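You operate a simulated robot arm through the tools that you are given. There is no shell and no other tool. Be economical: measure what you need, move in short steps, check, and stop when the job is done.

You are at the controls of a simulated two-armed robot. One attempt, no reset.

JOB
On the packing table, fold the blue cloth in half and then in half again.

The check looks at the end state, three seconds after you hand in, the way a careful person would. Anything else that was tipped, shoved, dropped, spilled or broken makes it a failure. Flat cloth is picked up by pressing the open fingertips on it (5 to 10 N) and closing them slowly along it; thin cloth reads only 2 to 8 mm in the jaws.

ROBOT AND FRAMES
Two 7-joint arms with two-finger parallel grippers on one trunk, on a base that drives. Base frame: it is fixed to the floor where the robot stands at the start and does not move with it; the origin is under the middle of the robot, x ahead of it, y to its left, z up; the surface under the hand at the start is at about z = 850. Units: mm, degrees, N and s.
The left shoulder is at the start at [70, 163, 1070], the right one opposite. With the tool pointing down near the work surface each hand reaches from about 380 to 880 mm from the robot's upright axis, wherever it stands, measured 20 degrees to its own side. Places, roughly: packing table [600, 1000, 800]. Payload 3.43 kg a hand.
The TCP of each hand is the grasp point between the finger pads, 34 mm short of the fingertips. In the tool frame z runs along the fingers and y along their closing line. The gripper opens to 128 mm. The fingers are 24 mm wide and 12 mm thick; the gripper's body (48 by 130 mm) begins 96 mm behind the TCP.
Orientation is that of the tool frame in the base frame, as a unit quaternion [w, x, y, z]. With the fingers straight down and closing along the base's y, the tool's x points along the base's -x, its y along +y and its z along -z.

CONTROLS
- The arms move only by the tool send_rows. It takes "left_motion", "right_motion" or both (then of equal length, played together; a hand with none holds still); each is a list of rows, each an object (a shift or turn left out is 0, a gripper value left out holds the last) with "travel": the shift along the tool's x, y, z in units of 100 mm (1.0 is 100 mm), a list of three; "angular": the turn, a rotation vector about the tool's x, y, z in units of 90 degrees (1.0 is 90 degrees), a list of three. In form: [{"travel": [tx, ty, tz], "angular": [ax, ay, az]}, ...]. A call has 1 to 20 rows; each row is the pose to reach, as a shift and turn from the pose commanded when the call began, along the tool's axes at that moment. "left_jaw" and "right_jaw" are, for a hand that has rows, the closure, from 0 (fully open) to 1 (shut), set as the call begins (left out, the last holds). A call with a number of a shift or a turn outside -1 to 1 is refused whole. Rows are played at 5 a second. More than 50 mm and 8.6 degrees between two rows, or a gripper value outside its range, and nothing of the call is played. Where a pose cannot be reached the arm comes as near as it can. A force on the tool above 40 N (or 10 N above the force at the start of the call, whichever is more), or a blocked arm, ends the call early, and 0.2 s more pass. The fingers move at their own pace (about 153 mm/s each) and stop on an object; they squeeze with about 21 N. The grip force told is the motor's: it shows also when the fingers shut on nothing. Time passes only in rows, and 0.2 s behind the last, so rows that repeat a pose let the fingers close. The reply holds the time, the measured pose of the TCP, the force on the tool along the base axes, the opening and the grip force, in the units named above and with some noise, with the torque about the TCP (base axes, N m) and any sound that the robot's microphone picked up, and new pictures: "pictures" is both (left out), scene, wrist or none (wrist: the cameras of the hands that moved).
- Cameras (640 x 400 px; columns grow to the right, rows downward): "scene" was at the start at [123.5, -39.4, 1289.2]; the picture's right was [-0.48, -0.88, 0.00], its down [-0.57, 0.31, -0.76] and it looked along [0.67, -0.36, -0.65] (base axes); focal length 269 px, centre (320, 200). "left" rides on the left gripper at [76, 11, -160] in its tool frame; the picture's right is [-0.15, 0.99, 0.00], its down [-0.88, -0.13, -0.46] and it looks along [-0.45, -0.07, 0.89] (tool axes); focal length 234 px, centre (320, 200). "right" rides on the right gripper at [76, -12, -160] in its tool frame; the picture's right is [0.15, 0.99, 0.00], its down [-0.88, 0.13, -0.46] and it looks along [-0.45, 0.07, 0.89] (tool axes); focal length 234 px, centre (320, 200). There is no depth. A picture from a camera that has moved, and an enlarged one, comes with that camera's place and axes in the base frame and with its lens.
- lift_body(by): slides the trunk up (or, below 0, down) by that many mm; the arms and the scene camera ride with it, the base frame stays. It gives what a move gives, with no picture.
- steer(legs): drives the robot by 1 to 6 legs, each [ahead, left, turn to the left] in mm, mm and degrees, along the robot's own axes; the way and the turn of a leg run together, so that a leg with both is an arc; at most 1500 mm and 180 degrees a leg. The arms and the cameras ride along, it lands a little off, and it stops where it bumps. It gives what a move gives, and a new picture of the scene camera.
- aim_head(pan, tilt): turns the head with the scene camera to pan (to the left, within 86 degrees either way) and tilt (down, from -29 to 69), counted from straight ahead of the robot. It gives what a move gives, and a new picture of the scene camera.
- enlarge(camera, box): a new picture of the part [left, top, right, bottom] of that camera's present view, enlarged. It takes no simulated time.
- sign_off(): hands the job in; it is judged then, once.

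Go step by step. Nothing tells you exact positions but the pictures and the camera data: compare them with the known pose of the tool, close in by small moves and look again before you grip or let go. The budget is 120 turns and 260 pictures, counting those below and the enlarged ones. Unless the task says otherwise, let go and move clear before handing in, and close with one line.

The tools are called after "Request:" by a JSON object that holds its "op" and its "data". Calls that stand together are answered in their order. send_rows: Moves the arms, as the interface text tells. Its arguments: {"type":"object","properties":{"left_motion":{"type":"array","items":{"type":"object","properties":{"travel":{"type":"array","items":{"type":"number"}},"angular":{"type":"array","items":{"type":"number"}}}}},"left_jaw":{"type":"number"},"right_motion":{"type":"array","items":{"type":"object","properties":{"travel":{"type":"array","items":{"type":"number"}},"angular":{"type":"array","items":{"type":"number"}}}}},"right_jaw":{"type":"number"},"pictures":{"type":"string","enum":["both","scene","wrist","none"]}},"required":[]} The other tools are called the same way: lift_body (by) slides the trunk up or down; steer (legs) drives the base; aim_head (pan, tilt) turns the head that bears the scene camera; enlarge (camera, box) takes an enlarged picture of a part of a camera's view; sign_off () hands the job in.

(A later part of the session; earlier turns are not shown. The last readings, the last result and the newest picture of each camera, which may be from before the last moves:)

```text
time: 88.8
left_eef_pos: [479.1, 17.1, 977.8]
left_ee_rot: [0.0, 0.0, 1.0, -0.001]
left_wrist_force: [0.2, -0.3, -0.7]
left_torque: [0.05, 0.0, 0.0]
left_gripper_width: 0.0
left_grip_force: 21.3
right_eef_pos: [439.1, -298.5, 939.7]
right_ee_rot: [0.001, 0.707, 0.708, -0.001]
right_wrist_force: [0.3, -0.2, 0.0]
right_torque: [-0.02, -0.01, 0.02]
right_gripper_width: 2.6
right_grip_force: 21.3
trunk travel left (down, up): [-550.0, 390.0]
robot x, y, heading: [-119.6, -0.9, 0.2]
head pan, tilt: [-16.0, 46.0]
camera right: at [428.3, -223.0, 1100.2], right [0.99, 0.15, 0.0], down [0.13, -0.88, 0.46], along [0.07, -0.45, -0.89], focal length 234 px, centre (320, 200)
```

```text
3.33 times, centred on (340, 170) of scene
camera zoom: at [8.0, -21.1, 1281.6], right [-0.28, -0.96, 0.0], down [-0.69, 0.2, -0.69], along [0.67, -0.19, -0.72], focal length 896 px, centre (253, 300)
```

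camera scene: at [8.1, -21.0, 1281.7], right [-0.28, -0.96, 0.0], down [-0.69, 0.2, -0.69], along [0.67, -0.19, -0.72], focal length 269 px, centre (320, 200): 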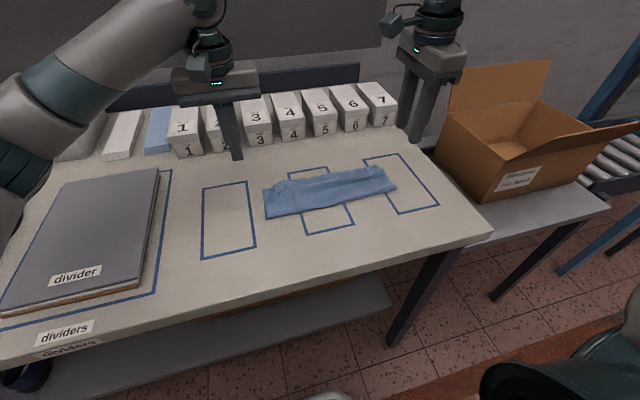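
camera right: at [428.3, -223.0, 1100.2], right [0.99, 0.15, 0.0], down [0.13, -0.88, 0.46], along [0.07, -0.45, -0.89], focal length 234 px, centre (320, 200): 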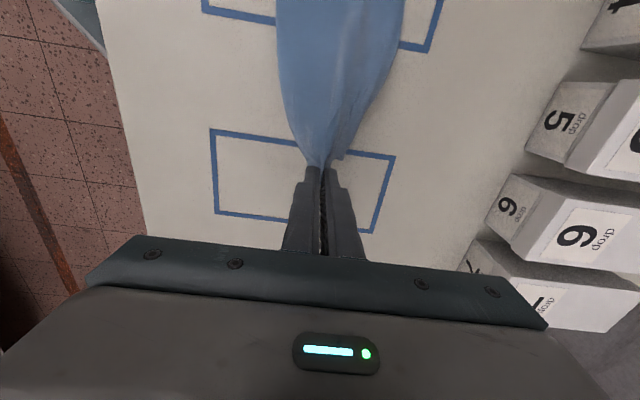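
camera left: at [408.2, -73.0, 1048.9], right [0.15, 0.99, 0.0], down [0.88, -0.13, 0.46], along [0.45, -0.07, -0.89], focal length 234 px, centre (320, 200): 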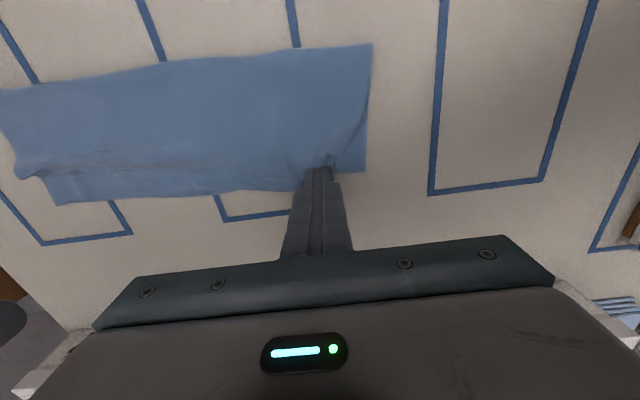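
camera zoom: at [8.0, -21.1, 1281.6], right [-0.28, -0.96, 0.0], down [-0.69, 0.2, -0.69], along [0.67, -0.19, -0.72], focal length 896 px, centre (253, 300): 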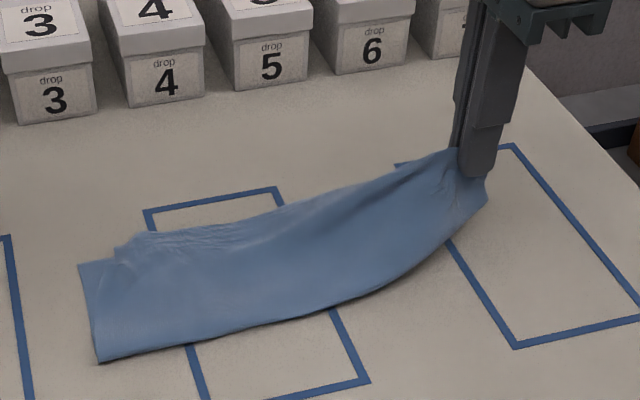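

Everything at the right end is lifted. I'll use the same trick: lift the strip fully so it hangs, then lay its free end to the right and fold back over. First I clear the left hand away.

Request:
{"op": "send_rows", "data": {"left_motion": [{"travel": [0.1, 0.4, -0.1]}, {"travel": [0.2, 0.8, -0.2]}, {"travel": [0.3, 1.0, -0.3]}, {"travel": [0.3, 1.0, -0.3]}], "right_motion": [{"travel": [0.1, 0, -0.25]}, {"travel": [0.25, 0, -0.5]}, {"travel": [0.4, 0, -0.75]}, {"travel": [0.55, 0, -1.0]}], "pictures": "none"}}

Request:
{"op": "send_rows", "data": {"right_motion": [{"travel": [0.1, 0, -0.25]}, {"travel": [0.2, 0, -0.5]}, {"travel": [0.3, 0, -0.75]}, {"travel": [0.4, 0, -1.0]}], "pictures": "scene"}}

```text
time: 89.8
left_eef_pos: [449.2, 113.4, 1008.7]
left_ee_rot: [0.0, 0.0, 1.0, 0.001]
left_wrist_force: [-0.3, 0.4, 0.7]
left_torque: [-0.01, -0.01, -0.02]
left_gripper_width: 0.0
left_grip_force: 21.1
right_eef_pos: [438.2, -243.1, 1039.4]
right_ee_rot: [0.0, 0.707, 0.707, -0.001]
right_wrist_force: [-0.1, -0.4, 0.2]
right_torque: [-0.02, 0.05, 0.03]
right_gripper_width: 2.7
right_grip_force: 20.5
trunk travel left (down, up): [-550.0, 390.0]
robot x, y, heading: [-116.0, 1.2, 0.1]
head pan, tilt: [-16.0, 46.0]
```

```text
time: 90.8
left_eef_pos: [450.5, 113.3, 1007.7]
left_ee_rot: [0.0, 0.001, 1.0, 0.0]
left_wrist_force: [0.0, 0.0, 0.6]
left_torque: [0.05, -0.02, -0.02]
left_gripper_width: 0.0
left_grip_force: 21.0
right_eef_pos: [440.4, -202.6, 1139.5]
right_ee_rot: [0.0, 0.706, 0.708, -0.002]
right_wrist_force: [-0.5, 0.3, -0.1]
right_torque: [-0.01, 0.0, -0.03]
right_gripper_width: 2.5
right_grip_force: 21.0
trunk travel left (down, up): [-550.0, 390.0]
robot x, y, heading: [-119.2, -0.8, -0.1]
head pan, tilt: [-16.0, 46.0]
camera scene: at [8.6, -20.8, 1281.6], right [-0.28, -0.96, 0.0], down [-0.69, 0.2, -0.69], along [0.67, -0.19, -0.72], focal length 269 px, centre (320, 200)
```

scene: 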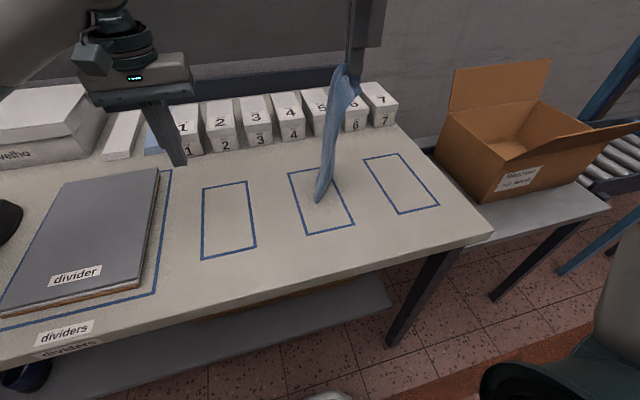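

Request:
{"op": "enlarge", "data": {"camera": "scene", "box": [280, 50, 400, 220]}}

Request:
{"op": "enlarge", "data": {"camera": "left", "box": [0, 0, 320, 200]}}

Request:
{"op": "enlarge", "data": {"camera": "right", "box": [180, 20, 500, 220]}}

```text
2.35 times, centred on (340, 135) of scene
camera zoom: at [8.6, -20.8, 1281.6], right [-0.28, -0.96, 0.0], down [-0.69, 0.2, -0.69], along [0.67, -0.19, -0.72], focal length 632 px, centre (273, 353)
```

zoom: 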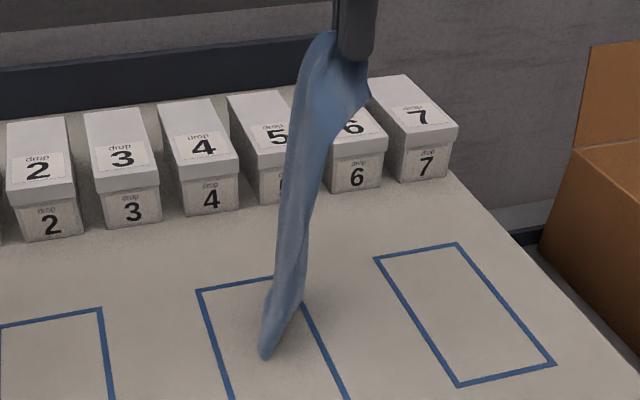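

```text
2.00 times, centred on (160, 100) of left
camera zoom: at [373.8, 125.0, 1167.4], right [0.15, 0.99, 0.0], down [0.88, -0.13, 0.46], along [0.45, -0.07, -0.89], focal length 468 px, centre (640, 400)
```

zoom: 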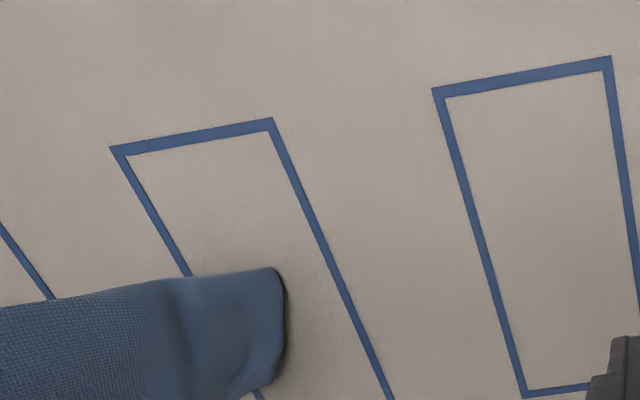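

```text
2.00 times, centred on (340, 120) of right
camera zoom: at [429.6, -127.6, 1299.4], right [0.99, 0.15, 0.0], down [0.13, -0.88, 0.46], along [0.07, -0.45, -0.89], focal length 468 px, centre (280, 360)
```

zoom: 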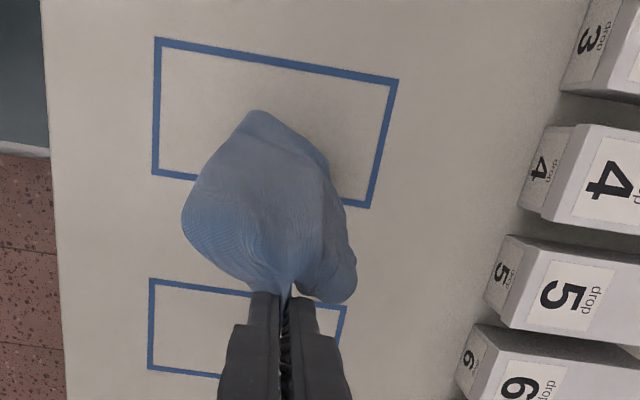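

The strip hangs with both layers together (seen edge-on). I'll raise it clear and shift right so that the free end can touch down near y≈−300.

Request:
{"op": "send_rows", "data": {"right_motion": [{"travel": [0, 0, -0.25]}, {"travel": [0, 0, -0.5]}, {"travel": [-0.2, 0, -0.55]}, {"travel": [-0.45, 0, -0.55]}, {"travel": [-0.7, 0, -0.55]}, {"travel": [-0.9, 0, -0.55]}, {"travel": [-1.0, 0, -0.55]}, {"travel": [-1.0, 0, -0.55]}, {"travel": [-1.0, 0, -0.55]}, {"travel": [-1.0, 0, -0.55]}], "pictures": "scene"}}

Request:
{"op": "enlarge", "data": {"camera": "scene", "box": [300, 20, 460, 220]}}

```text
time: 93.0
left_eef_pos: [449.2, 112.4, 1008.2]
left_ee_rot: [-0.001, 0.0, 1.0, 0.001]
left_wrist_force: [0.3, 0.7, 0.1]
left_torque: [0.01, 0.02, 0.0]
left_gripper_width: 0.2
left_grip_force: 22.1
right_eef_pos: [440.3, -302.5, 1194.7]
right_ee_rot: [0.001, 0.706, 0.708, -0.001]
right_wrist_force: [-0.5, -0.1, 1.3]
right_torque: [0.03, -0.01, -0.03]
right_gripper_width: 2.3
right_grip_force: 21.3
trunk travel left (down, up): [-550.0, 390.0]
robot x, y, heading: [-117.3, -0.2, 0.0]
head pan, tilt: [-16.0, 46.0]
camera scene: at [8.2, -21.2, 1281.7], right [-0.28, -0.96, 0.0], down [-0.69, 0.2, -0.69], along [0.67, -0.19, -0.72], focal length 269 px, centre (320, 200)
```

scene: 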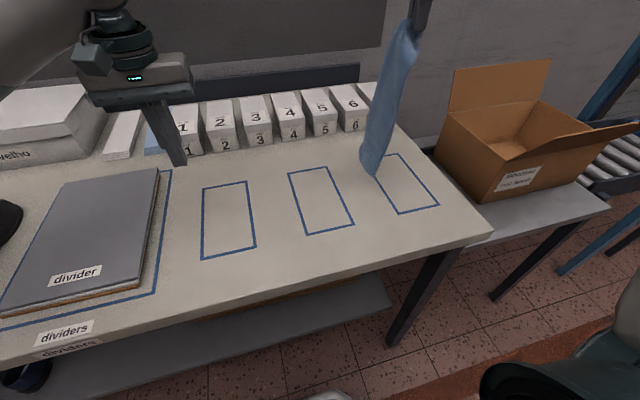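

```text
2.00 times, centred on (380, 120) of scene
camera zoom: at [8.2, -21.2, 1281.7], right [-0.28, -0.96, 0.0], down [-0.69, 0.2, -0.69], along [0.67, -0.19, -0.72], focal length 538 px, centre (200, 360)
```

zoom: 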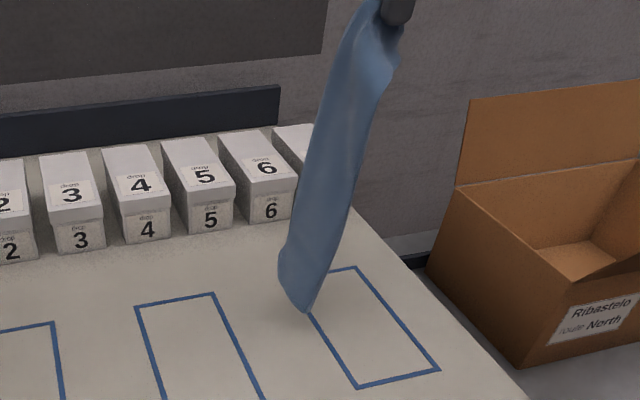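

Request:
{"op": "send_rows", "data": {"right_motion": [{"travel": [0, 0, 0.2]}, {"travel": [0, 0, 0.35]}, {"travel": [0.15, 0, 0.45]}, {"travel": [0.35, 0, 0.6]}, {"travel": [0.55, 0, 0.75]}, {"travel": [0.75, 0, 0.88]}], "pictures": "none"}}

Request:
{"op": "enlarge", "data": {"camera": "scene", "box": [280, 20, 440, 220]}}

Request:
{"op": "enlarge", "data": {"camera": "left", "box": [0, 0, 320, 200]}}

```text
time: 94.4
left_eef_pos: [449.9, 113.4, 1008.8]
left_ee_rot: [0.0, 0.001, 1.0, 0.0]
left_wrist_force: [-0.2, -0.3, 0.0]
left_torque: [-0.03, 0.02, -0.03]
left_gripper_width: 0.0
left_grip_force: 20.5
right_eef_pos: [440.0, -226.3, 1106.0]
right_ee_rot: [0.0, 0.706, 0.708, -0.001]
right_wrist_force: [0.2, 0.4, 0.2]
right_torque: [0.01, -0.02, 0.05]
right_gripper_width: 2.7
right_grip_force: 20.9
trunk travel left (down, up): [-550.0, 390.0]
robot x, y, heading: [-116.0, 0.4, -0.0]
head pan, tilt: [-16.0, 46.0]
```

```text
2.00 times, centred on (360, 120) of scene
camera zoom: at [8.8, -20.6, 1281.6], right [-0.28, -0.96, 0.0], down [-0.69, 0.2, -0.69], along [0.67, -0.19, -0.72], focal length 538 px, centre (240, 360)
```

zoom: 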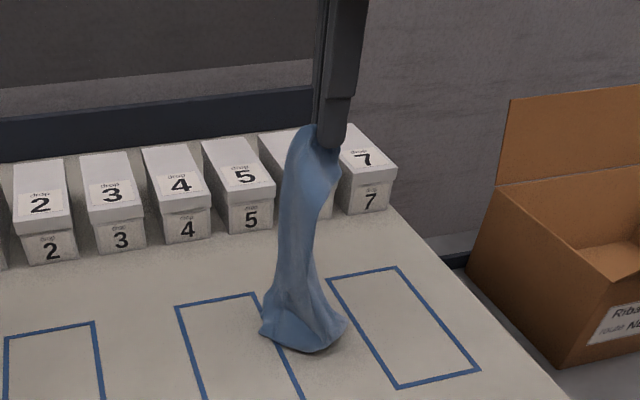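

```text
2.00 times, centred on (160, 100) of left
camera zoom: at [373.9, 125.1, 1167.4], right [0.15, 0.99, 0.0], down [0.88, -0.13, 0.46], along [0.45, -0.07, -0.89], focal length 468 px, centre (640, 400)
```

zoom: 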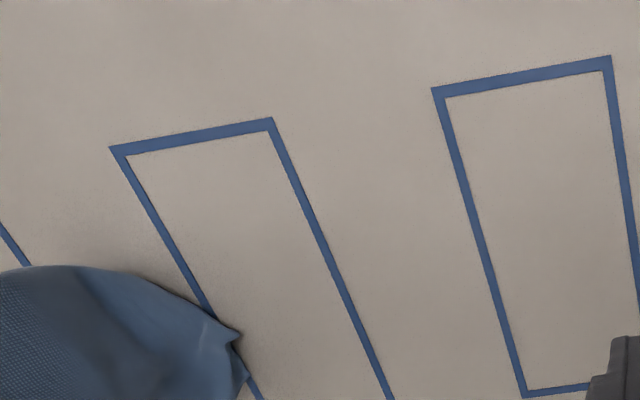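

The free end is splaying as it lands straight down. I'll lift it clear again and bring it down while dragging sideways instead, so both layers trail flat together.

Request:
{"op": "send_rows", "data": {"right_motion": [{"travel": [0, 0, -0.3]}, {"travel": [-0.1, 0, -0.6]}, {"travel": [-0.3, 0, -0.9]}, {"travel": [-0.6, 0, -0.95]}, {"travel": [-0.9, 0, -0.95]}, {"travel": [-1.0, 0, -0.95]}, {"travel": [-1.0, 0, -0.95]}, {"travel": [-1.0, 0, -0.95]}, {"travel": [-1.0, 0, -0.95]}], "pictures": "none"}}

Request:
{"op": "enlarge", "data": {"camera": "scene", "box": [300, 0, 460, 200]}}

Request:
{"op": "enlarge", "data": {"camera": "right", "box": [180, 20, 500, 220]}}

```text
time: 96.4
left_eef_pos: [449.9, 112.6, 1007.1]
left_ee_rot: [0.0, 0.001, 1.0, 0.0]
left_wrist_force: [0.9, -0.2, -0.9]
left_torque: [0.01, -0.02, -0.04]
left_gripper_width: 0.0
left_grip_force: 20.1
right_eef_pos: [441.7, -328.4, 1201.0]
right_ee_rot: [0.0, 0.706, 0.708, -0.001]
right_wrist_force: [0.6, 0.2, -0.7]
right_torque: [-0.02, 0.02, -0.01]
right_gripper_width: 2.6
right_grip_force: 20.8
trunk travel left (down, up): [-550.0, 390.0]
robot x, y, heading: [-118.2, 1.4, 0.1]
head pan, tilt: [-16.0, 46.0]
```

```text
2.00 times, centred on (380, 100) of scene
camera zoom: at [8.2, -21.1, 1281.6], right [-0.28, -0.96, 0.0], down [-0.69, 0.2, -0.69], along [0.67, -0.19, -0.72], focal length 538 px, centre (200, 400)
```

zoom: 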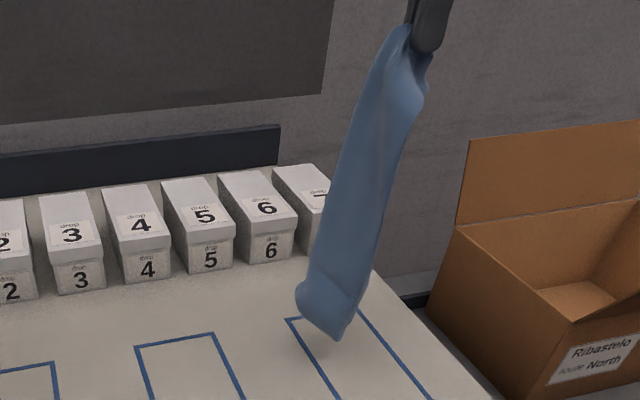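

```text
2.00 times, centred on (340, 120) of right
camera zoom: at [430.5, -252.3, 1361.5], right [0.99, 0.15, 0.0], down [0.13, -0.88, 0.46], along [0.07, -0.45, -0.89], focal length 468 px, centre (280, 360)
```

zoom: 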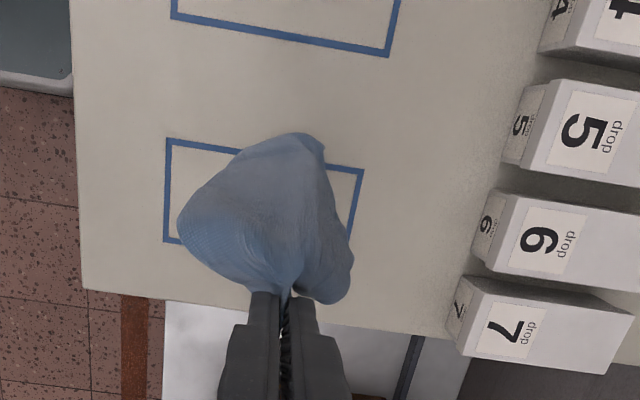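

It closed again. Now I lower it while sweeping +y so that the end trails.

Request:
{"op": "send_rows", "data": {"right_motion": [{"travel": [0.15, 0, 0.15]}, {"travel": [0.35, 0, 0.3]}, {"travel": [0.6, 0, 0.42]}, {"travel": [0.85, 0, 0.52]}, {"travel": [1.0, 0, 0.6]}], "pictures": "none"}}

Request:
{"op": "send_rows", "data": {"right_motion": [{"travel": [0.25, 0, 0.2]}, {"travel": [0.5, 0, 0.4]}, {"travel": [0.75, 0, 0.6]}, {"travel": [0.95, 0, 0.8]}], "pictures": "scene"}}

Request:
{"op": "enlarge", "data": {"camera": "scene", "box": [260, 60, 420, 230]}}

```text
time: 97.6
left_eef_pos: [451.4, 113.5, 1006.7]
left_ee_rot: [0.0, 0.0, 1.0, 0.0]
left_wrist_force: [-0.2, -0.4, -0.5]
left_torque: [-0.03, 0.03, -0.02]
left_gripper_width: 0.0
left_grip_force: 20.4
right_eef_pos: [441.1, -227.7, 1141.3]
right_ee_rot: [-0.001, 0.707, 0.708, 0.0]
right_wrist_force: [0.5, -0.2, -0.5]
right_torque: [-0.01, 0.02, 0.02]
right_gripper_width: 2.5
right_grip_force: 21.1
trunk travel left (down, up): [-550.0, 390.0]
robot x, y, heading: [-118.9, -0.6, -0.2]
head pan, tilt: [-16.0, 46.0]
```

```text
time: 98.6
left_eef_pos: [449.0, 114.0, 1008.9]
left_ee_rot: [0.0, -0.001, 1.0, 0.0]
left_wrist_force: [-0.6, 0.5, 0.4]
left_torque: [0.02, -0.03, -0.02]
left_gripper_width: 0.0
left_grip_force: 20.5
right_eef_pos: [443.2, -157.1, 1071.7]
right_ee_rot: [0.0, 0.708, 0.706, 0.002]
right_wrist_force: [1.4, -0.4, -0.4]
right_torque: [0.01, -0.03, 0.03]
right_gripper_width: 2.4
right_grip_force: 21.2
right hand out of reach, approached as far as the arm can: row 4
trunk travel left (down, up): [-550.0, 390.0]
robot x, y, heading: [-119.4, -0.1, -0.2]
head pan, tilt: [-16.0, 46.0]
camera scene: at [7.4, -21.3, 1281.8], right [-0.28, -0.96, 0.0], down [-0.69, 0.2, -0.69], along [0.67, -0.19, -0.72], focal length 269 px, centre (320, 200)
```

scene: 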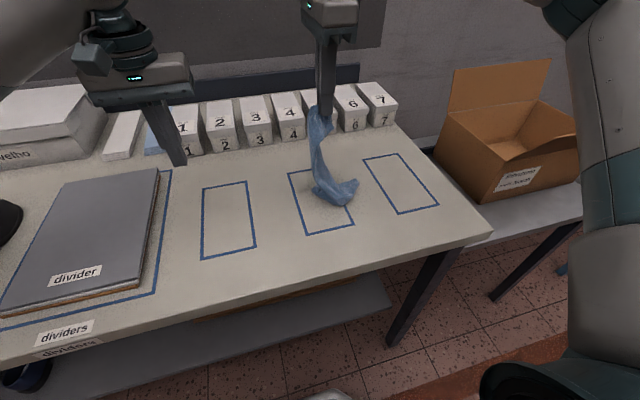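

```text
2.35 times, centred on (340, 145) of scene
camera zoom: at [7.4, -21.3, 1281.8], right [-0.28, -0.96, 0.0], down [-0.69, 0.2, -0.69], along [0.67, -0.19, -0.72], focal length 632 px, centre (273, 329)
```

zoom: 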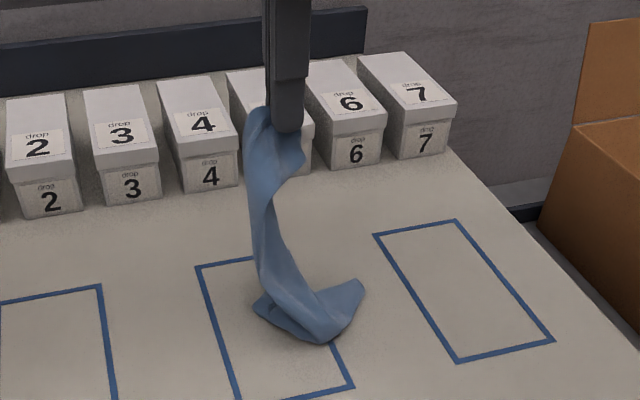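

The reach limit in this wrist turn stopped the sweep. I'll lift the strip clear, drive the base about 130 mm left to gain room, and lay the strip out flat again the natural way, hand moving −y with the end trailing.

Request:
{"op": "send_rows", "data": {"right_motion": [{"travel": [-0.1, 0, -0.25]}, {"travel": [-0.15, 0, -0.5]}, {"travel": [-0.2, 0, -0.75]}, {"travel": [-0.25, 0, -1.0]}], "pictures": "none"}}

Request:
{"op": "send_rows", "data": {"right_motion": [{"travel": [0, 0, -0.2]}, {"travel": [0, 0, -0.35]}, {"travel": [0, 0, -0.35]}], "pictures": "none"}}

Request:
{"op": "steer", "data": {"legs": [[0, 130, 0]]}}

```text
time: 99.6
left_eef_pos: [448.9, 113.4, 1008.6]
left_ee_rot: [0.0, 0.0, 1.0, 0.0]
left_wrist_force: [0.2, 0.7, 0.1]
left_torque: [0.04, -0.01, 0.03]
left_gripper_width: 0.0
left_grip_force: 20.5
right_eef_pos: [439.1, -189.1, 1168.9]
right_ee_rot: [0.0, 0.706, 0.708, -0.001]
right_wrist_force: [-0.2, -0.1, 0.0]
right_torque: [0.02, -0.01, -0.01]
right_gripper_width: 2.8
right_grip_force: 21.0
right hand out of reach, approached as far as the arm can: row 3, 4
trunk travel left (down, up): [-550.0, 390.0]
robot x, y, heading: [-118.1, -2.4, -0.0]
head pan, tilt: [-16.0, 46.0]
```

```text
time: 100.4
left_eef_pos: [449.8, 112.9, 1007.8]
left_ee_rot: [0.0, 0.0, 1.0, 0.0]
left_wrist_force: [0.0, -0.3, -0.9]
left_torque: [-0.01, -0.02, 0.04]
left_gripper_width: 0.1
left_grip_force: 20.7
right_eef_pos: [435.9, -198.4, 1199.9]
right_ee_rot: [0.0, 0.706, 0.708, -0.001]
right_wrist_force: [0.0, -0.3, -0.1]
right_torque: [0.01, -0.02, 0.04]
right_gripper_width: 2.7
right_grip_force: 20.9
right hand out of reach, approached as far as the arm can: row 1, 2, 3
trunk travel left (down, up): [-550.0, 390.0]
robot x, y, heading: [-114.7, 0.1, -0.2]
head pan, tilt: [-16.0, 46.0]
```

```text
time: 101.7
left_eef_pos: [448.8, 243.8, 1008.7]
left_ee_rot: [0.0, -0.001, 1.0, -0.001]
left_wrist_force: [-0.2, -0.3, -0.5]
left_torque: [-0.01, 0.0, 0.01]
left_gripper_width: 0.0
left_grip_force: 21.2
right_eef_pos: [433.2, -68.8, 1199.2]
right_ee_rot: [0.0, 0.706, 0.708, 0.0]
right_wrist_force: [0.3, -0.1, -0.5]
right_torque: [-0.02, -0.01, 0.02]
right_gripper_width: 2.5
right_grip_force: 21.3
trunk travel left (down, up): [-550.0, 390.0]
robot x, y, heading: [-116.7, 128.2, -0.2]
head pan, tilt: [-16.0, 46.0]
camera scene: at [8.2, 109.0, 1281.7], right [-0.28, -0.96, 0.0], down [-0.69, 0.2, -0.69], along [0.67, -0.19, -0.72], focal length 269 px, centre (320, 200)
```

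scene: 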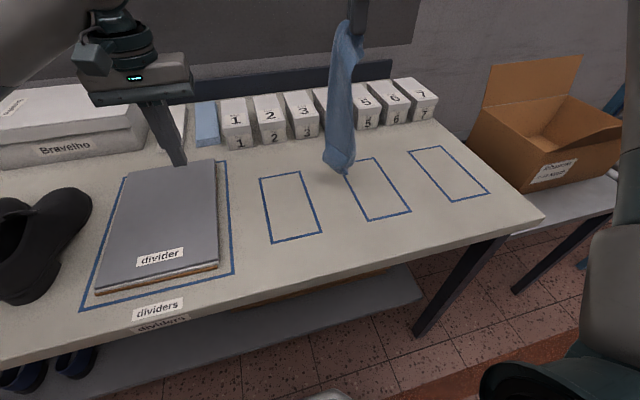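

Now I lower it while moving −y so that the free end trails on +y.

Request:
{"op": "send_rows", "data": {"right_motion": [{"travel": [-0.1, 0, 0.15]}, {"travel": [-0.25, 0, 0.3]}, {"travel": [-0.45, 0, 0.45]}, {"travel": [-0.65, 0, 0.6]}, {"travel": [-0.85, 0, 0.75]}, {"travel": [-1.0, 0, 0.9]}], "pictures": "none"}}

Request:
{"op": "enlarge", "data": {"camera": "scene", "box": [280, 50, 440, 220]}}

```text
time: 103.1
left_eef_pos: [448.8, 242.3, 1008.5]
left_ee_rot: [0.001, 0.001, 1.0, 0.001]
left_wrist_force: [-0.1, -0.5, 0.3]
left_torque: [0.01, 0.02, -0.01]
left_gripper_width: 0.2
left_grip_force: 20.6
right_eef_pos: [437.4, -171.7, 1109.2]
right_ee_rot: [-0.001, 0.707, 0.707, 0.0]
right_wrist_force: [0.0, -0.4, -0.1]
right_torque: [0.04, -0.02, 0.0]
right_gripper_width: 2.6
right_grip_force: 20.7
trunk travel left (down, up): [-550.0, 390.0]
robot x, y, heading: [-115.9, 135.1, -0.1]
head pan, tilt: [-16.0, 46.0]
```

```text
2.35 times, centred on (360, 135) of scene
camera zoom: at [8.3, 108.1, 1281.6], right [-0.28, -0.96, 0.0], down [-0.69, 0.2, -0.69], along [0.67, -0.19, -0.72], focal length 632 px, centre (226, 353)
```

zoom: 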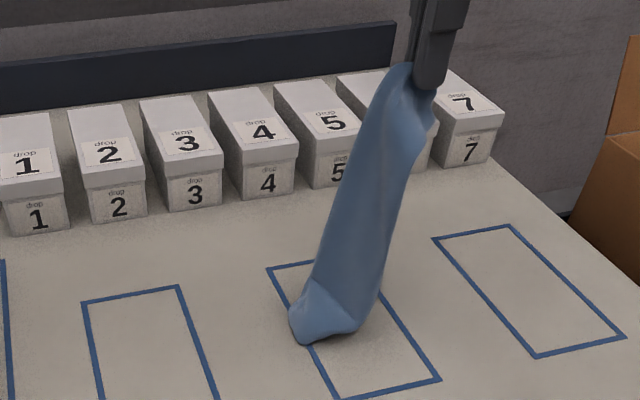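

Good: the end trails to +y as one piece. I continue laying out towards −y.

Request:
{"op": "send_rows", "data": {"right_motion": [{"travel": [-0.25, 0, 0.2]}, {"travel": [-0.5, 0, 0.4]}, {"travel": [-0.75, 0, 0.65]}, {"travel": [-1.0, 0, 0.9]}], "pictures": "none"}}

Request:
{"op": "send_rows", "data": {"right_motion": [{"travel": [-0.2, 0, 0.25]}, {"travel": [-0.4, 0, 0.5]}, {"travel": [-0.55, 0, 0.7]}, {"travel": [-0.6, 0, 0.9]}], "pictures": "scene"}}

Request:
{"op": "enlarge", "data": {"camera": "scene", "box": [290, 90, 490, 220]}}

```text
time: 104.1
left_eef_pos: [449.6, 242.5, 1007.7]
left_ee_rot: [0.0, 0.0, 1.0, 0.001]
left_wrist_force: [-0.9, -0.7, 0.3]
left_torque: [0.06, 0.01, 0.0]
left_gripper_width: 0.1
left_grip_force: 21.5
right_eef_pos: [434.3, -270.9, 1018.2]
right_ee_rot: [0.0, 0.705, 0.709, 0.0]
right_wrist_force: [0.3, -1.4, -0.1]
right_torque: [0.02, 0.01, -0.01]
right_gripper_width: 2.8
right_grip_force: 20.6
trunk travel left (down, up): [-550.0, 390.0]
robot x, y, heading: [-118.3, 129.4, 0.0]
head pan, tilt: [-16.0, 46.0]
```

```text
time: 105.1
left_eef_pos: [449.6, 243.5, 1008.2]
left_ee_rot: [0.0, 0.0, 1.0, 0.0]
left_wrist_force: [0.5, 0.4, -0.5]
left_torque: [0.01, 0.03, -0.01]
left_gripper_width: 0.0
left_grip_force: 20.8
right_eef_pos: [434.4, -331.7, 927.9]
right_ee_rot: [-0.001, 0.706, 0.708, 0.0]
right_wrist_force: [-0.8, 0.1, -0.1]
right_torque: [0.0, 0.03, 0.0]
right_gripper_width: 2.4
right_grip_force: 20.9
trunk travel left (down, up): [-550.0, 390.0]
robot x, y, heading: [-118.9, 129.9, -0.1]
head pan, tilt: [-16.0, 46.0]
camera scene: at [8.6, 108.6, 1281.6], right [-0.28, -0.96, 0.0], down [-0.69, 0.2, -0.69], along [0.67, -0.19, -0.72], focal length 269 px, centre (320, 200)
```

scene: 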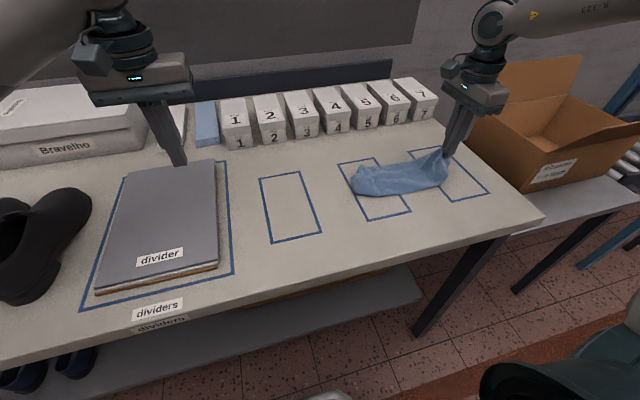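

```text
3.08 times, centred on (390, 155) of scene
camera zoom: at [8.6, 108.6, 1281.6], right [-0.28, -0.96, 0.0], down [-0.69, 0.2, -0.69], along [0.67, -0.19, -0.72], focal length 827 px, centre (105, 338)
```

zoom: 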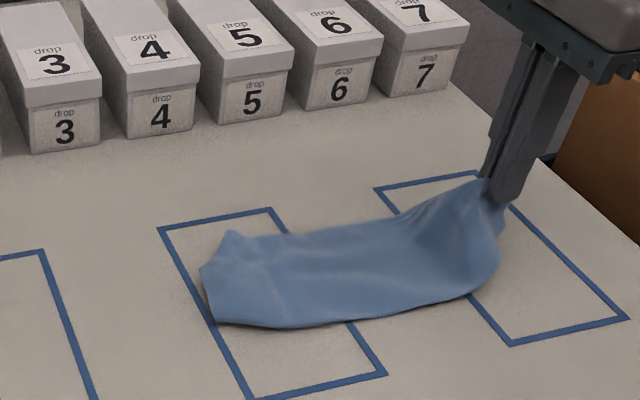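

The strip is laid out, but its free end looks slightly tucked under (span 236 mm instead of 283). I'll drag it another 55 mm in −y at low height so friction pulls the end straight.

Request:
{"op": "send_rows", "data": {"right_motion": [{"travel": [-0.12, 0, 0.1]}, {"travel": [-0.25, 0, 0.2]}, {"travel": [-0.4, 0, 0.25]}, {"travel": [-0.55, 0, 0.27]}], "pictures": "none"}}

Request:
{"op": "enlarge", "data": {"camera": "scene", "box": [320, 90, 520, 220]}}

Request:
{"op": "enlarge", "data": {"camera": "right", "box": [200, 0, 440, 200]}}

```text
time: 106.1
left_eef_pos: [449.9, 242.3, 1007.8]
left_ee_rot: [0.0, -0.001, 1.0, 0.0]
left_wrist_force: [-0.3, -0.8, 0.0]
left_torque: [-0.01, -0.02, 0.02]
left_gripper_width: 0.0
left_grip_force: 20.9
right_eef_pos: [433.2, -385.8, 903.1]
right_ee_rot: [0.0, 0.707, 0.708, 0.001]
right_wrist_force: [-0.1, -0.2, -0.5]
right_torque: [0.02, 0.02, 0.04]
right_gripper_width: 2.8
right_grip_force: 21.5
trunk travel left (down, up): [-550.0, 390.0]
robot x, y, heading: [-114.9, 125.4, -0.2]
head pan, tilt: [-16.0, 46.0]
```

```text
3.08 times, centred on (420, 155) of scene
camera zoom: at [8.1, 108.5, 1281.7], right [-0.28, -0.96, 0.0], down [-0.69, 0.2, -0.69], along [0.67, -0.19, -0.72], focal length 827 px, centre (12, 338)
```

zoom: 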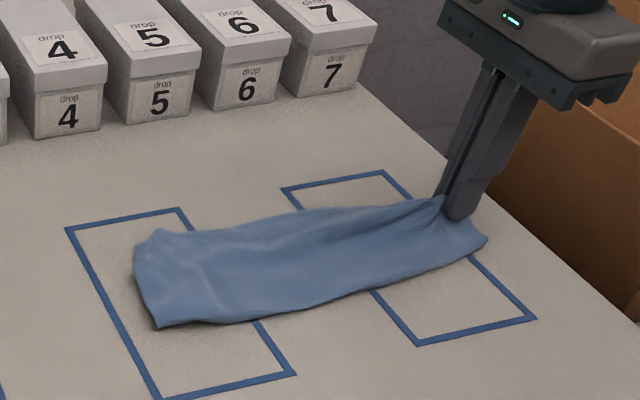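

```text
2.00 times, centred on (320, 100) of right
camera zoom: at [422.7, -310.5, 1062.8], right [0.99, 0.15, 0.0], down [0.13, -0.88, 0.46], along [0.07, -0.45, -0.89], focal length 468 px, centre (320, 400)
```

zoom: 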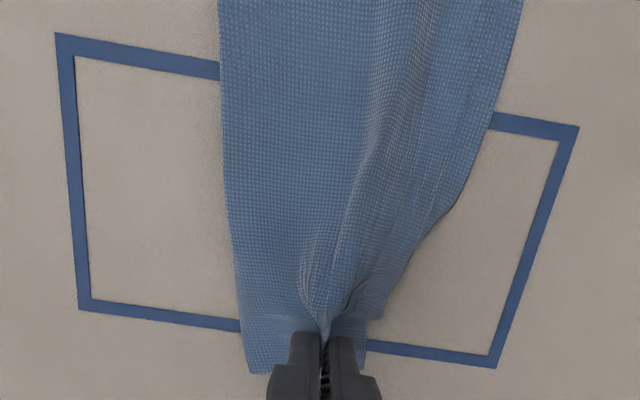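

The strip is straight now: free end at y≈−120 and held end at y≈−398, so the fold line is at −259. I'll carry the held end over in an arc towards +y, tilting the gripper as it goes.

Request:
{"op": "send_rows", "data": {"right_motion": [{"travel": [0.12, 0, -0.23]}, {"travel": [0.34, 0, -0.59]}, {"travel": [0.56, 0, -0.77], "angular": [0, -0.055, 0]}, {"travel": [0.78, 0, -0.9], "angular": [0, -0.11, 0]}, {"travel": [0.99, 0, -0.97], "angular": [0, -0.155, 0]}], "pictures": "none"}}

Request:
{"op": "enlarge", "data": {"camera": "scene", "box": [320, 70, 520, 220]}}

```text
time: 107.3
left_eef_pos: [449.1, 245.2, 1008.2]
left_ee_rot: [0.0, 0.0, 1.0, 0.0]
left_wrist_force: [0.2, -0.5, -0.7]
left_torque: [-0.03, -0.01, -0.03]
left_gripper_width: 0.2
left_grip_force: 20.7
right_eef_pos: [435.5, -285.9, 1000.3]
right_ee_rot: [0.088, 0.701, 0.703, -0.086]
right_wrist_force: [0.3, 0.2, 0.0]
right_torque: [0.0, 0.04, 0.03]
right_gripper_width: 2.5
right_grip_force: 20.5
trunk travel left (down, up): [-550.0, 390.0]
robot x, y, heading: [-119.2, 128.7, 0.0]
head pan, tilt: [-16.0, 46.0]
```

```text
2.67 times, centred on (420, 145) of scene
camera zoom: at [8.4, 110.4, 1281.6], right [-0.28, -0.96, 0.0], down [-0.69, 0.2, -0.69], along [0.67, -0.19, -0.72], focal length 717 px, centre (53, 347)
```

zoom: 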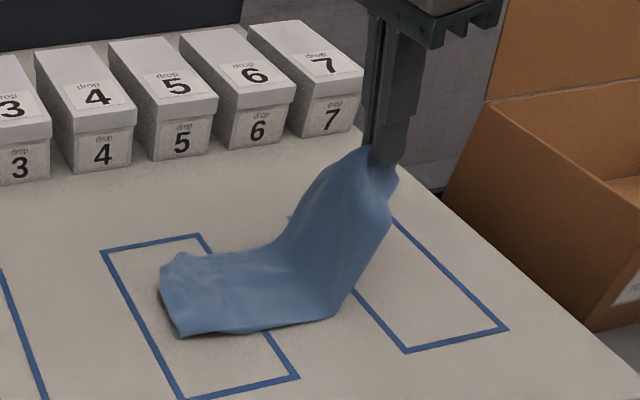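

Request:
{"op": "send_rows", "data": {"right_motion": [{"travel": [0.363, 0, -0.135], "angular": [0, -0.044, 0]}, {"travel": [0.595, 0, -0.164], "angular": [0, -0.089, 0]}, {"travel": [0.84, 0, -0.161], "angular": [0, -0.144, 0]}, {"travel": [0.999, 0, -0.126], "angular": [0, -0.2, 0]}], "pictures": "none"}}

Request:
{"op": "enlarge", "data": {"camera": "scene", "box": [300, 70, 500, 220]}}

```text
time: 108.3
left_eef_pos: [451.2, 243.4, 1006.7]
left_ee_rot: [-0.001, -0.001, 1.0, 0.0]
left_wrist_force: [0.3, -0.8, 0.0]
left_torque: [0.0, -0.02, -0.04]
left_gripper_width: 0.2
left_grip_force: 21.1
right_eef_pos: [434.7, -184.6, 988.0]
right_ee_rot: [0.195, 0.679, 0.68, -0.195]
right_wrist_force: [-0.5, 0.0, 0.7]
right_torque: [0.0, 0.03, 0.01]
right_gripper_width: 2.6
right_grip_force: 21.1
trunk travel left (down, up): [-550.0, 390.0]
robot x, y, heading: [-116.3, 129.2, -0.3]
head pan, tilt: [-16.0, 46.0]
```

```text
2.67 times, centred on (400, 145) of scene
camera zoom: at [9.6, 109.0, 1281.5], right [-0.28, -0.96, 0.0], down [-0.69, 0.2, -0.69], along [0.67, -0.19, -0.72], focal length 717 px, centre (107, 347)
```

zoom: 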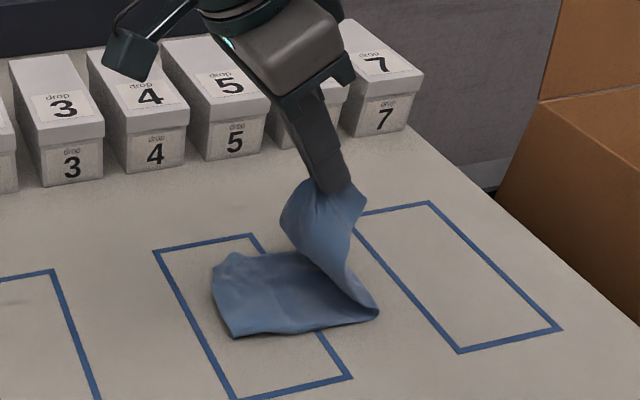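

Request:
{"op": "send_rows", "data": {"right_motion": [{"travel": [0.22, 0, 0.01], "angular": [0, -0.045, 0]}, {"travel": [0.429, 0, 0.015], "angular": [0, -0.089, 0]}, {"travel": [0.61, 0, 0.07], "angular": [0, -0.125, 0]}, {"travel": [0.77, 0, 0.137], "angular": [0, -0.156, 0]}, {"travel": [0.9, 0, 0.2], "angular": [0, -0.18, 0]}, {"travel": [0.999, 0, 0.275], "angular": [0, -0.2, 0]}], "pictures": "scene"}}

Request:
{"op": "enlarge", "data": {"camera": "scene", "box": [300, 90, 480, 220]}}

```text
time: 109.7
left_eef_pos: [449.1, 243.5, 1007.6]
left_ee_rot: [0.001, 0.0, 1.0, 0.0]
left_wrist_force: [-0.4, 0.9, 0.1]
left_torque: [-0.01, -0.01, 0.03]
left_gripper_width: 0.0
left_grip_force: 20.9
right_eef_pos: [405.1, -203.5, 942.2]
right_ee_rot: [0.295, 0.641, 0.644, -0.294]
right_wrist_force: [-0.6, 0.5, 1.0]
right_torque: [-0.01, 0.0, 0.04]
right_gripper_width: 2.7
right_grip_force: 21.1
right hand out of reach, approached as far as the arm can: row 2, 3, 4, 5, 6
trunk travel left (down, up): [-550.0, 390.0]
robot x, y, heading: [-119.3, 132.5, -0.1]
head pan, tilt: [-16.0, 46.0]
camera scene: at [8.4, 109.0, 1281.6], right [-0.28, -0.96, 0.0], down [-0.69, 0.2, -0.69], along [0.67, -0.19, -0.72], focal length 269 px, centre (320, 200)
```

scene: 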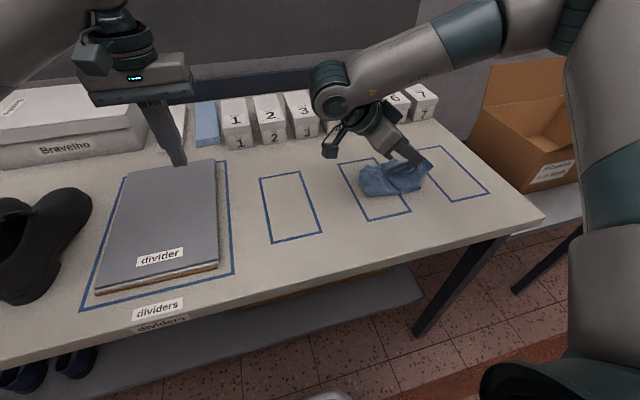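

```text
3.08 times, centred on (390, 155) of scene
camera zoom: at [8.4, 109.0, 1281.6], right [-0.28, -0.96, 0.0], down [-0.69, 0.2, -0.69], along [0.67, -0.19, -0.72], focal length 827 px, centre (105, 338)
```

zoom: 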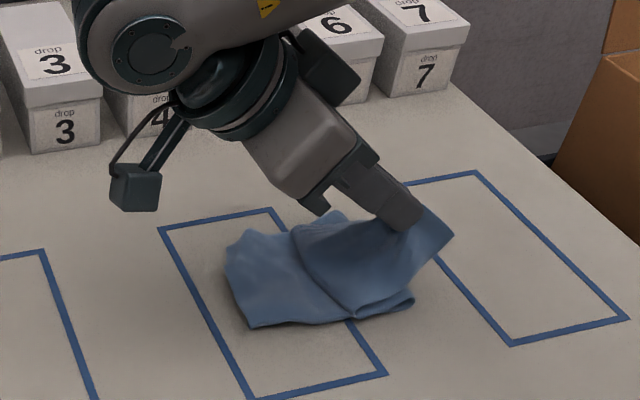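

The tilt ran the arm out of reach on that side. Driving the base 110 mm to the left carries the held end exactly where I need it.

Request:
{"op": "steer", "data": {"legs": [[0, 110, 0]]}}

Request:
{"op": "enlarge", "data": {"camera": "scene", "box": [330, 90, 530, 220]}}

```text
time: 110.8
left_eef_pos: [450.0, 350.8, 1008.6]
left_ee_rot: [0.0, 0.0, 1.0, 0.001]
left_wrist_force: [0.8, 0.8, -0.3]
left_torque: [-0.03, -0.04, -0.04]
left_gripper_width: 0.0
left_grip_force: 21.2
right_eef_pos: [405.8, -96.6, 941.2]
right_ee_rot: [0.295, 0.642, 0.644, -0.293]
right_wrist_force: [1.0, -0.2, 0.0]
right_torque: [0.0, 0.01, -0.03]
right_gripper_width: 2.4
right_grip_force: 21.4
trunk travel left (down, up): [-550.0, 390.0]
robot x, y, heading: [-119.3, 237.7, 0.2]
head pan, tilt: [-16.0, 46.0]
camera scene: at [8.1, 216.3, 1281.7], right [-0.28, -0.96, 0.0], down [-0.69, 0.2, -0.69], along [0.67, -0.19, -0.72], focal length 269 px, centre (320, 200)
```

scene: 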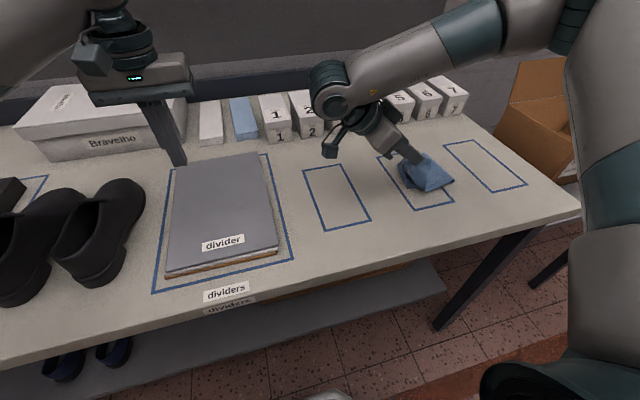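

```text
3.08 times, centred on (430, 155) of scene
camera zoom: at [8.1, 216.3, 1281.7], right [-0.28, -0.96, 0.0], down [-0.69, 0.2, -0.69], along [0.67, -0.19, -0.72], focal length 827 px, centre (-18, 338)
```

zoom: 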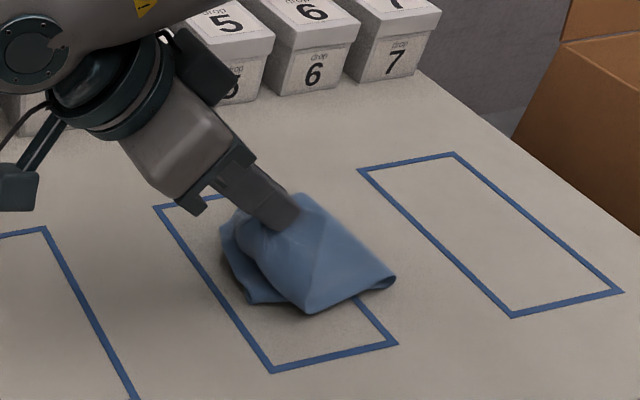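

The fold is nearly in place but the hand is about 30 mm too near in x. I'll shift it +x and start lowering.

Request:
{"op": "send_rows", "data": {"right_motion": [{"travel": [0.0, 0.1, 0]}, {"travel": [0.0, 0.2, 0.0]}, {"travel": [0.0, 0.3, 0.0]}], "pictures": "none"}}

Request:
{"op": "enlarge", "data": {"camera": "scene", "box": [330, 90, 530, 220]}}

```text
time: 111.6
left_eef_pos: [449.7, 350.0, 1007.7]
left_ee_rot: [-0.001, 0.0, 1.0, 0.001]
left_wrist_force: [-0.7, -0.2, 0.1]
left_torque: [0.01, 0.02, 0.0]
left_gripper_width: 0.0
left_grip_force: 21.1
right_eef_pos: [433.1, -104.8, 940.7]
right_ee_rot: [0.294, 0.642, 0.645, -0.291]
right_wrist_force: [-0.5, 0.9, -0.6]
right_torque: [0.02, 0.01, 0.02]
right_gripper_width: 2.5
right_grip_force: 21.1
right hand out of reach, approached as far as the arm can: row 2, 3
trunk travel left (down, up): [-550.0, 390.0]
robot x, y, heading: [-116.3, 236.2, -0.1]
head pan, tilt: [-16.0, 46.0]
```

```text
3.08 times, centred on (430, 155) of scene
camera zoom: at [8.4, 215.3, 1281.6], right [-0.28, -0.96, 0.0], down [-0.69, 0.2, -0.69], along [0.67, -0.19, -0.72], focal length 827 px, centre (-18, 338)
```

zoom: 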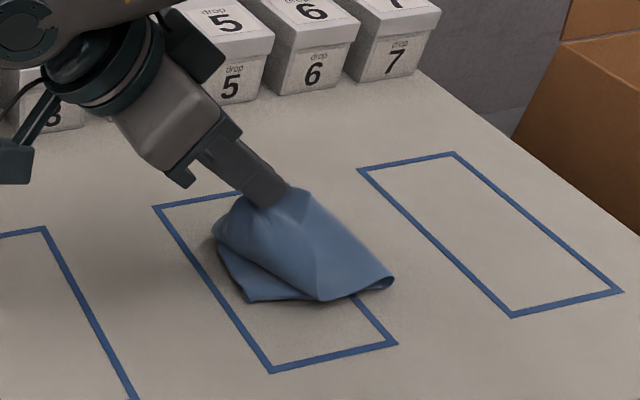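

The fold line came out skewed because of the x offset. I'll back the held end up to unroll it, then refold straight at the correct x with the base a bit further left.

Request:
{"op": "send_rows", "data": {"right_motion": [{"travel": [-0.3, 0.0, 0.05]}, {"travel": [-0.55, 0.02, 0.2]}, {"travel": [-0.75, 0.03, 0.35]}, {"travel": [-0.9, 0.04, 0.49]}], "pictures": "none"}}

Request:
{"op": "enlarge", "data": {"camera": "scene", "box": [330, 80, 530, 220]}}

```text
time: 112.6
left_eef_pos: [449.3, 349.1, 1008.4]
left_ee_rot: [0.0, 0.0, 1.0, 0.0]
left_wrist_force: [-0.4, -0.9, -1.0]
left_torque: [0.03, -0.01, -0.03]
left_gripper_width: 0.2
left_grip_force: 20.7
right_eef_pos: [435.7, -199.4, 978.3]
right_ee_rot: [0.295, 0.642, 0.644, -0.293]
right_wrist_force: [0.0, 0.5, -1.0]
right_torque: [-0.02, -0.04, -0.01]
right_gripper_width: 2.4
right_grip_force: 21.3
trunk travel left (down, up): [-550.0, 390.0]
robot x, y, heading: [-121.3, 235.5, -0.2]
head pan, tilt: [-16.0, 46.0]
```

```text
2.86 times, centred on (430, 150) of scene
camera zoom: at [7.8, 215.3, 1281.7], right [-0.28, -0.96, 0.0], down [-0.69, 0.2, -0.69], along [0.67, -0.19, -0.72], focal length 768 px, centre (6, 343)
```

zoom: 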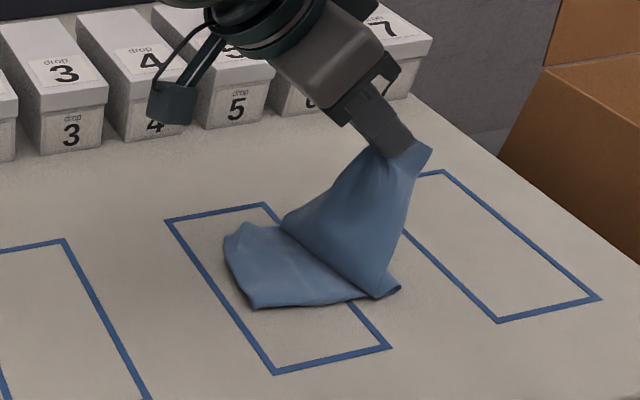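

The strip itself has turned, so I'll unfold it fully back to −y, straighten it by a small drag, and refold.

Request:
{"op": "send_rows", "data": {"right_motion": [{"travel": [-0.234, 0.01, 0.194], "angular": [0, 0.09, 0]}, {"travel": [-0.453, 0.02, 0.401], "angular": [0, 0.18, 0]}, {"travel": [-0.595, 0.03, 0.61], "angular": [0, 0.27, 0]}, {"travel": [-0.683, 0.04, 0.864], "angular": [0, 0.36, 0]}], "pictures": "none"}}

Request:
{"op": "enlarge", "data": {"camera": "scene", "box": [330, 80, 530, 220]}}

```text
time: 113.6
left_eef_pos: [448.9, 348.9, 1007.9]
left_ee_rot: [0.0, 0.0, 1.0, 0.0]
left_wrist_force: [0.0, -1.0, -0.7]
left_torque: [0.02, 0.01, 0.01]
left_gripper_width: 0.0
left_grip_force: 20.3
right_eef_pos: [442.8, -310.1, 973.1]
right_ee_rot: [0.103, 0.698, 0.701, -0.101]
right_wrist_force: [0.3, -1.2, -0.1]
right_torque: [0.03, -0.02, -0.02]
right_gripper_width: 2.6
right_grip_force: 21.6
trunk travel left (down, up): [-550.0, 390.0]
robot x, y, heading: [-119.3, 232.9, -0.0]
head pan, tilt: [-16.0, 46.0]
```

```text
2.86 times, centred on (430, 150) of scene
camera zoom: at [7.9, 213.7, 1281.6], right [-0.28, -0.96, 0.0], down [-0.69, 0.2, -0.69], along [0.67, -0.19, -0.72], focal length 768 px, centre (6, 343)
```

zoom: 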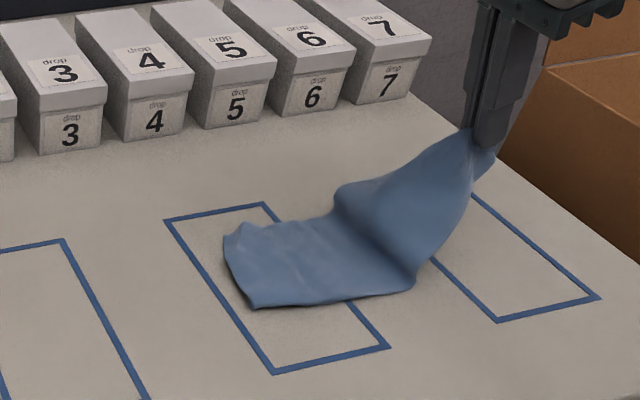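

Request:
{"op": "send_rows", "data": {"right_motion": [{"travel": [-0.2, 0, 0.27], "angular": [0, 0.06, 0]}, {"travel": [-0.4, 0, 0.54], "angular": [0, 0.12, 0]}, {"travel": [-0.594, 0, 0.805], "angular": [0, 0.186, 0]}, {"travel": [-0.74, 0, 0.85], "angular": [0, 0.186, 0]}], "pictures": "none"}}

Request:
{"op": "enlarge", "data": {"camera": "scene", "box": [330, 80, 530, 220]}}

```text
time: 114.6
left_eef_pos: [449.8, 350.8, 1008.9]
left_ee_rot: [0.0, 0.001, 1.0, -0.001]
left_wrist_force: [0.1, -0.2, -0.1]
left_torque: [-0.02, 0.01, 0.0]
left_gripper_width: 0.1
left_grip_force: 21.1
right_eef_pos: [443.3, -403.6, 911.6]
right_ee_rot: [0.0, 0.706, 0.708, 0.002]
right_wrist_force: [0.0, 1.2, 0.0]
right_torque: [0.0, 0.01, 0.02]
right_gripper_width: 2.7
right_grip_force: 21.1
trunk travel left (down, up): [-550.0, 390.0]
robot x, y, heading: [-116.9, 237.2, 0.3]
head pan, tilt: [-16.0, 46.0]
```

```text
2.86 times, centred on (430, 150) of scene
camera zoom: at [7.9, 216.0, 1281.7], right [-0.28, -0.96, 0.0], down [-0.69, 0.2, -0.69], along [0.67, -0.19, -0.72], focal length 768 px, centre (6, 343)
```

zoom: 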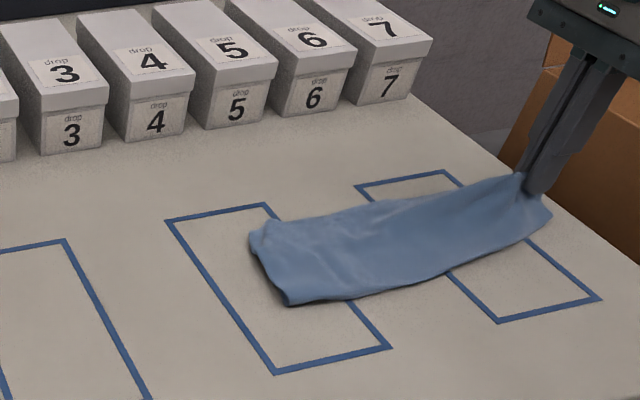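

It's straight again: free end middle (432, −142), held end at y≈−415, so the fold line is at −278. I'll refold with the same arc.

Request:
{"op": "send_rows", "data": {"right_motion": [{"travel": [0.1, 0, -0.14]}, {"travel": [0.32, -0.01, -0.5]}, {"travel": [0.55, -0.02, -0.68], "angular": [0, -0.055, 0]}, {"travel": [0.77, -0.02, -0.81], "angular": [0, -0.11, 0]}, {"travel": [0.98, -0.03, -0.88], "angular": [0, -0.155, 0]}], "pictures": "none"}}

Request:
{"op": "send_rows", "data": {"right_motion": [{"travel": [0.363, -0.01, -0.135], "angular": [0, -0.044, 0]}, {"travel": [0.595, -0.02, -0.164], "angular": [0, -0.089, 0]}, {"travel": [0.84, -0.03, -0.161], "angular": [0, -0.144, 0]}, {"travel": [0.999, -0.04, -0.126], "angular": [0, -0.2, 0]}], "pictures": "none"}}

Request:
{"op": "enlarge", "data": {"camera": "scene", "box": [330, 80, 530, 220]}}

```text
time: 115.8
left_eef_pos: [449.7, 352.0, 1007.8]
left_ee_rot: [0.0, 0.001, 1.0, 0.0]
left_wrist_force: [0.2, 0.3, 0.0]
left_torque: [-0.04, 0.05, 0.02]
left_gripper_width: 0.1
left_grip_force: 21.4
right_eef_pos: [438.9, -305.2, 999.7]
right_ee_rot: [0.087, 0.701, 0.703, -0.086]
right_wrist_force: [0.0, 0.1, 0.2]
right_torque: [0.01, -0.02, 0.02]
right_gripper_width: 2.4
right_grip_force: 21.4
trunk travel left (down, up): [-550.0, 390.0]
robot x, y, heading: [-118.7, 233.4, -0.2]
head pan, tilt: [-16.0, 46.0]
```

```text
time: 116.8
left_eef_pos: [450.5, 350.5, 1006.8]
left_ee_rot: [0.0, 0.0, 1.0, 0.0]
left_wrist_force: [-0.7, 0.0, 0.5]
left_torque: [0.0, 0.03, -0.02]
left_gripper_width: 0.0
left_grip_force: 21.2
right_eef_pos: [437.3, -206.3, 987.0]
right_ee_rot: [0.196, 0.679, 0.681, -0.194]
right_wrist_force: [0.1, -0.2, -0.4]
right_torque: [0.01, 0.01, 0.0]
right_gripper_width: 2.6
right_grip_force: 21.2
trunk travel left (down, up): [-550.0, 390.0]
robot x, y, heading: [-115.9, 239.3, -0.1]
head pan, tilt: [-16.0, 46.0]
```

```text
2.86 times, centred on (430, 150) of scene
camera zoom: at [8.9, 215.8, 1281.6], right [-0.28, -0.96, 0.0], down [-0.69, 0.2, -0.69], along [0.67, -0.19, -0.72], focal length 768 px, centre (6, 343)
```

zoom: 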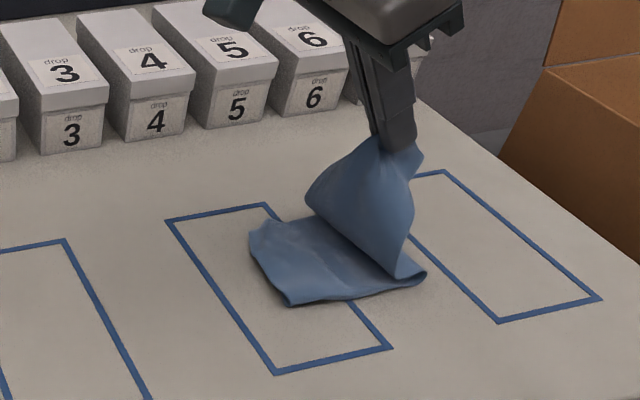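

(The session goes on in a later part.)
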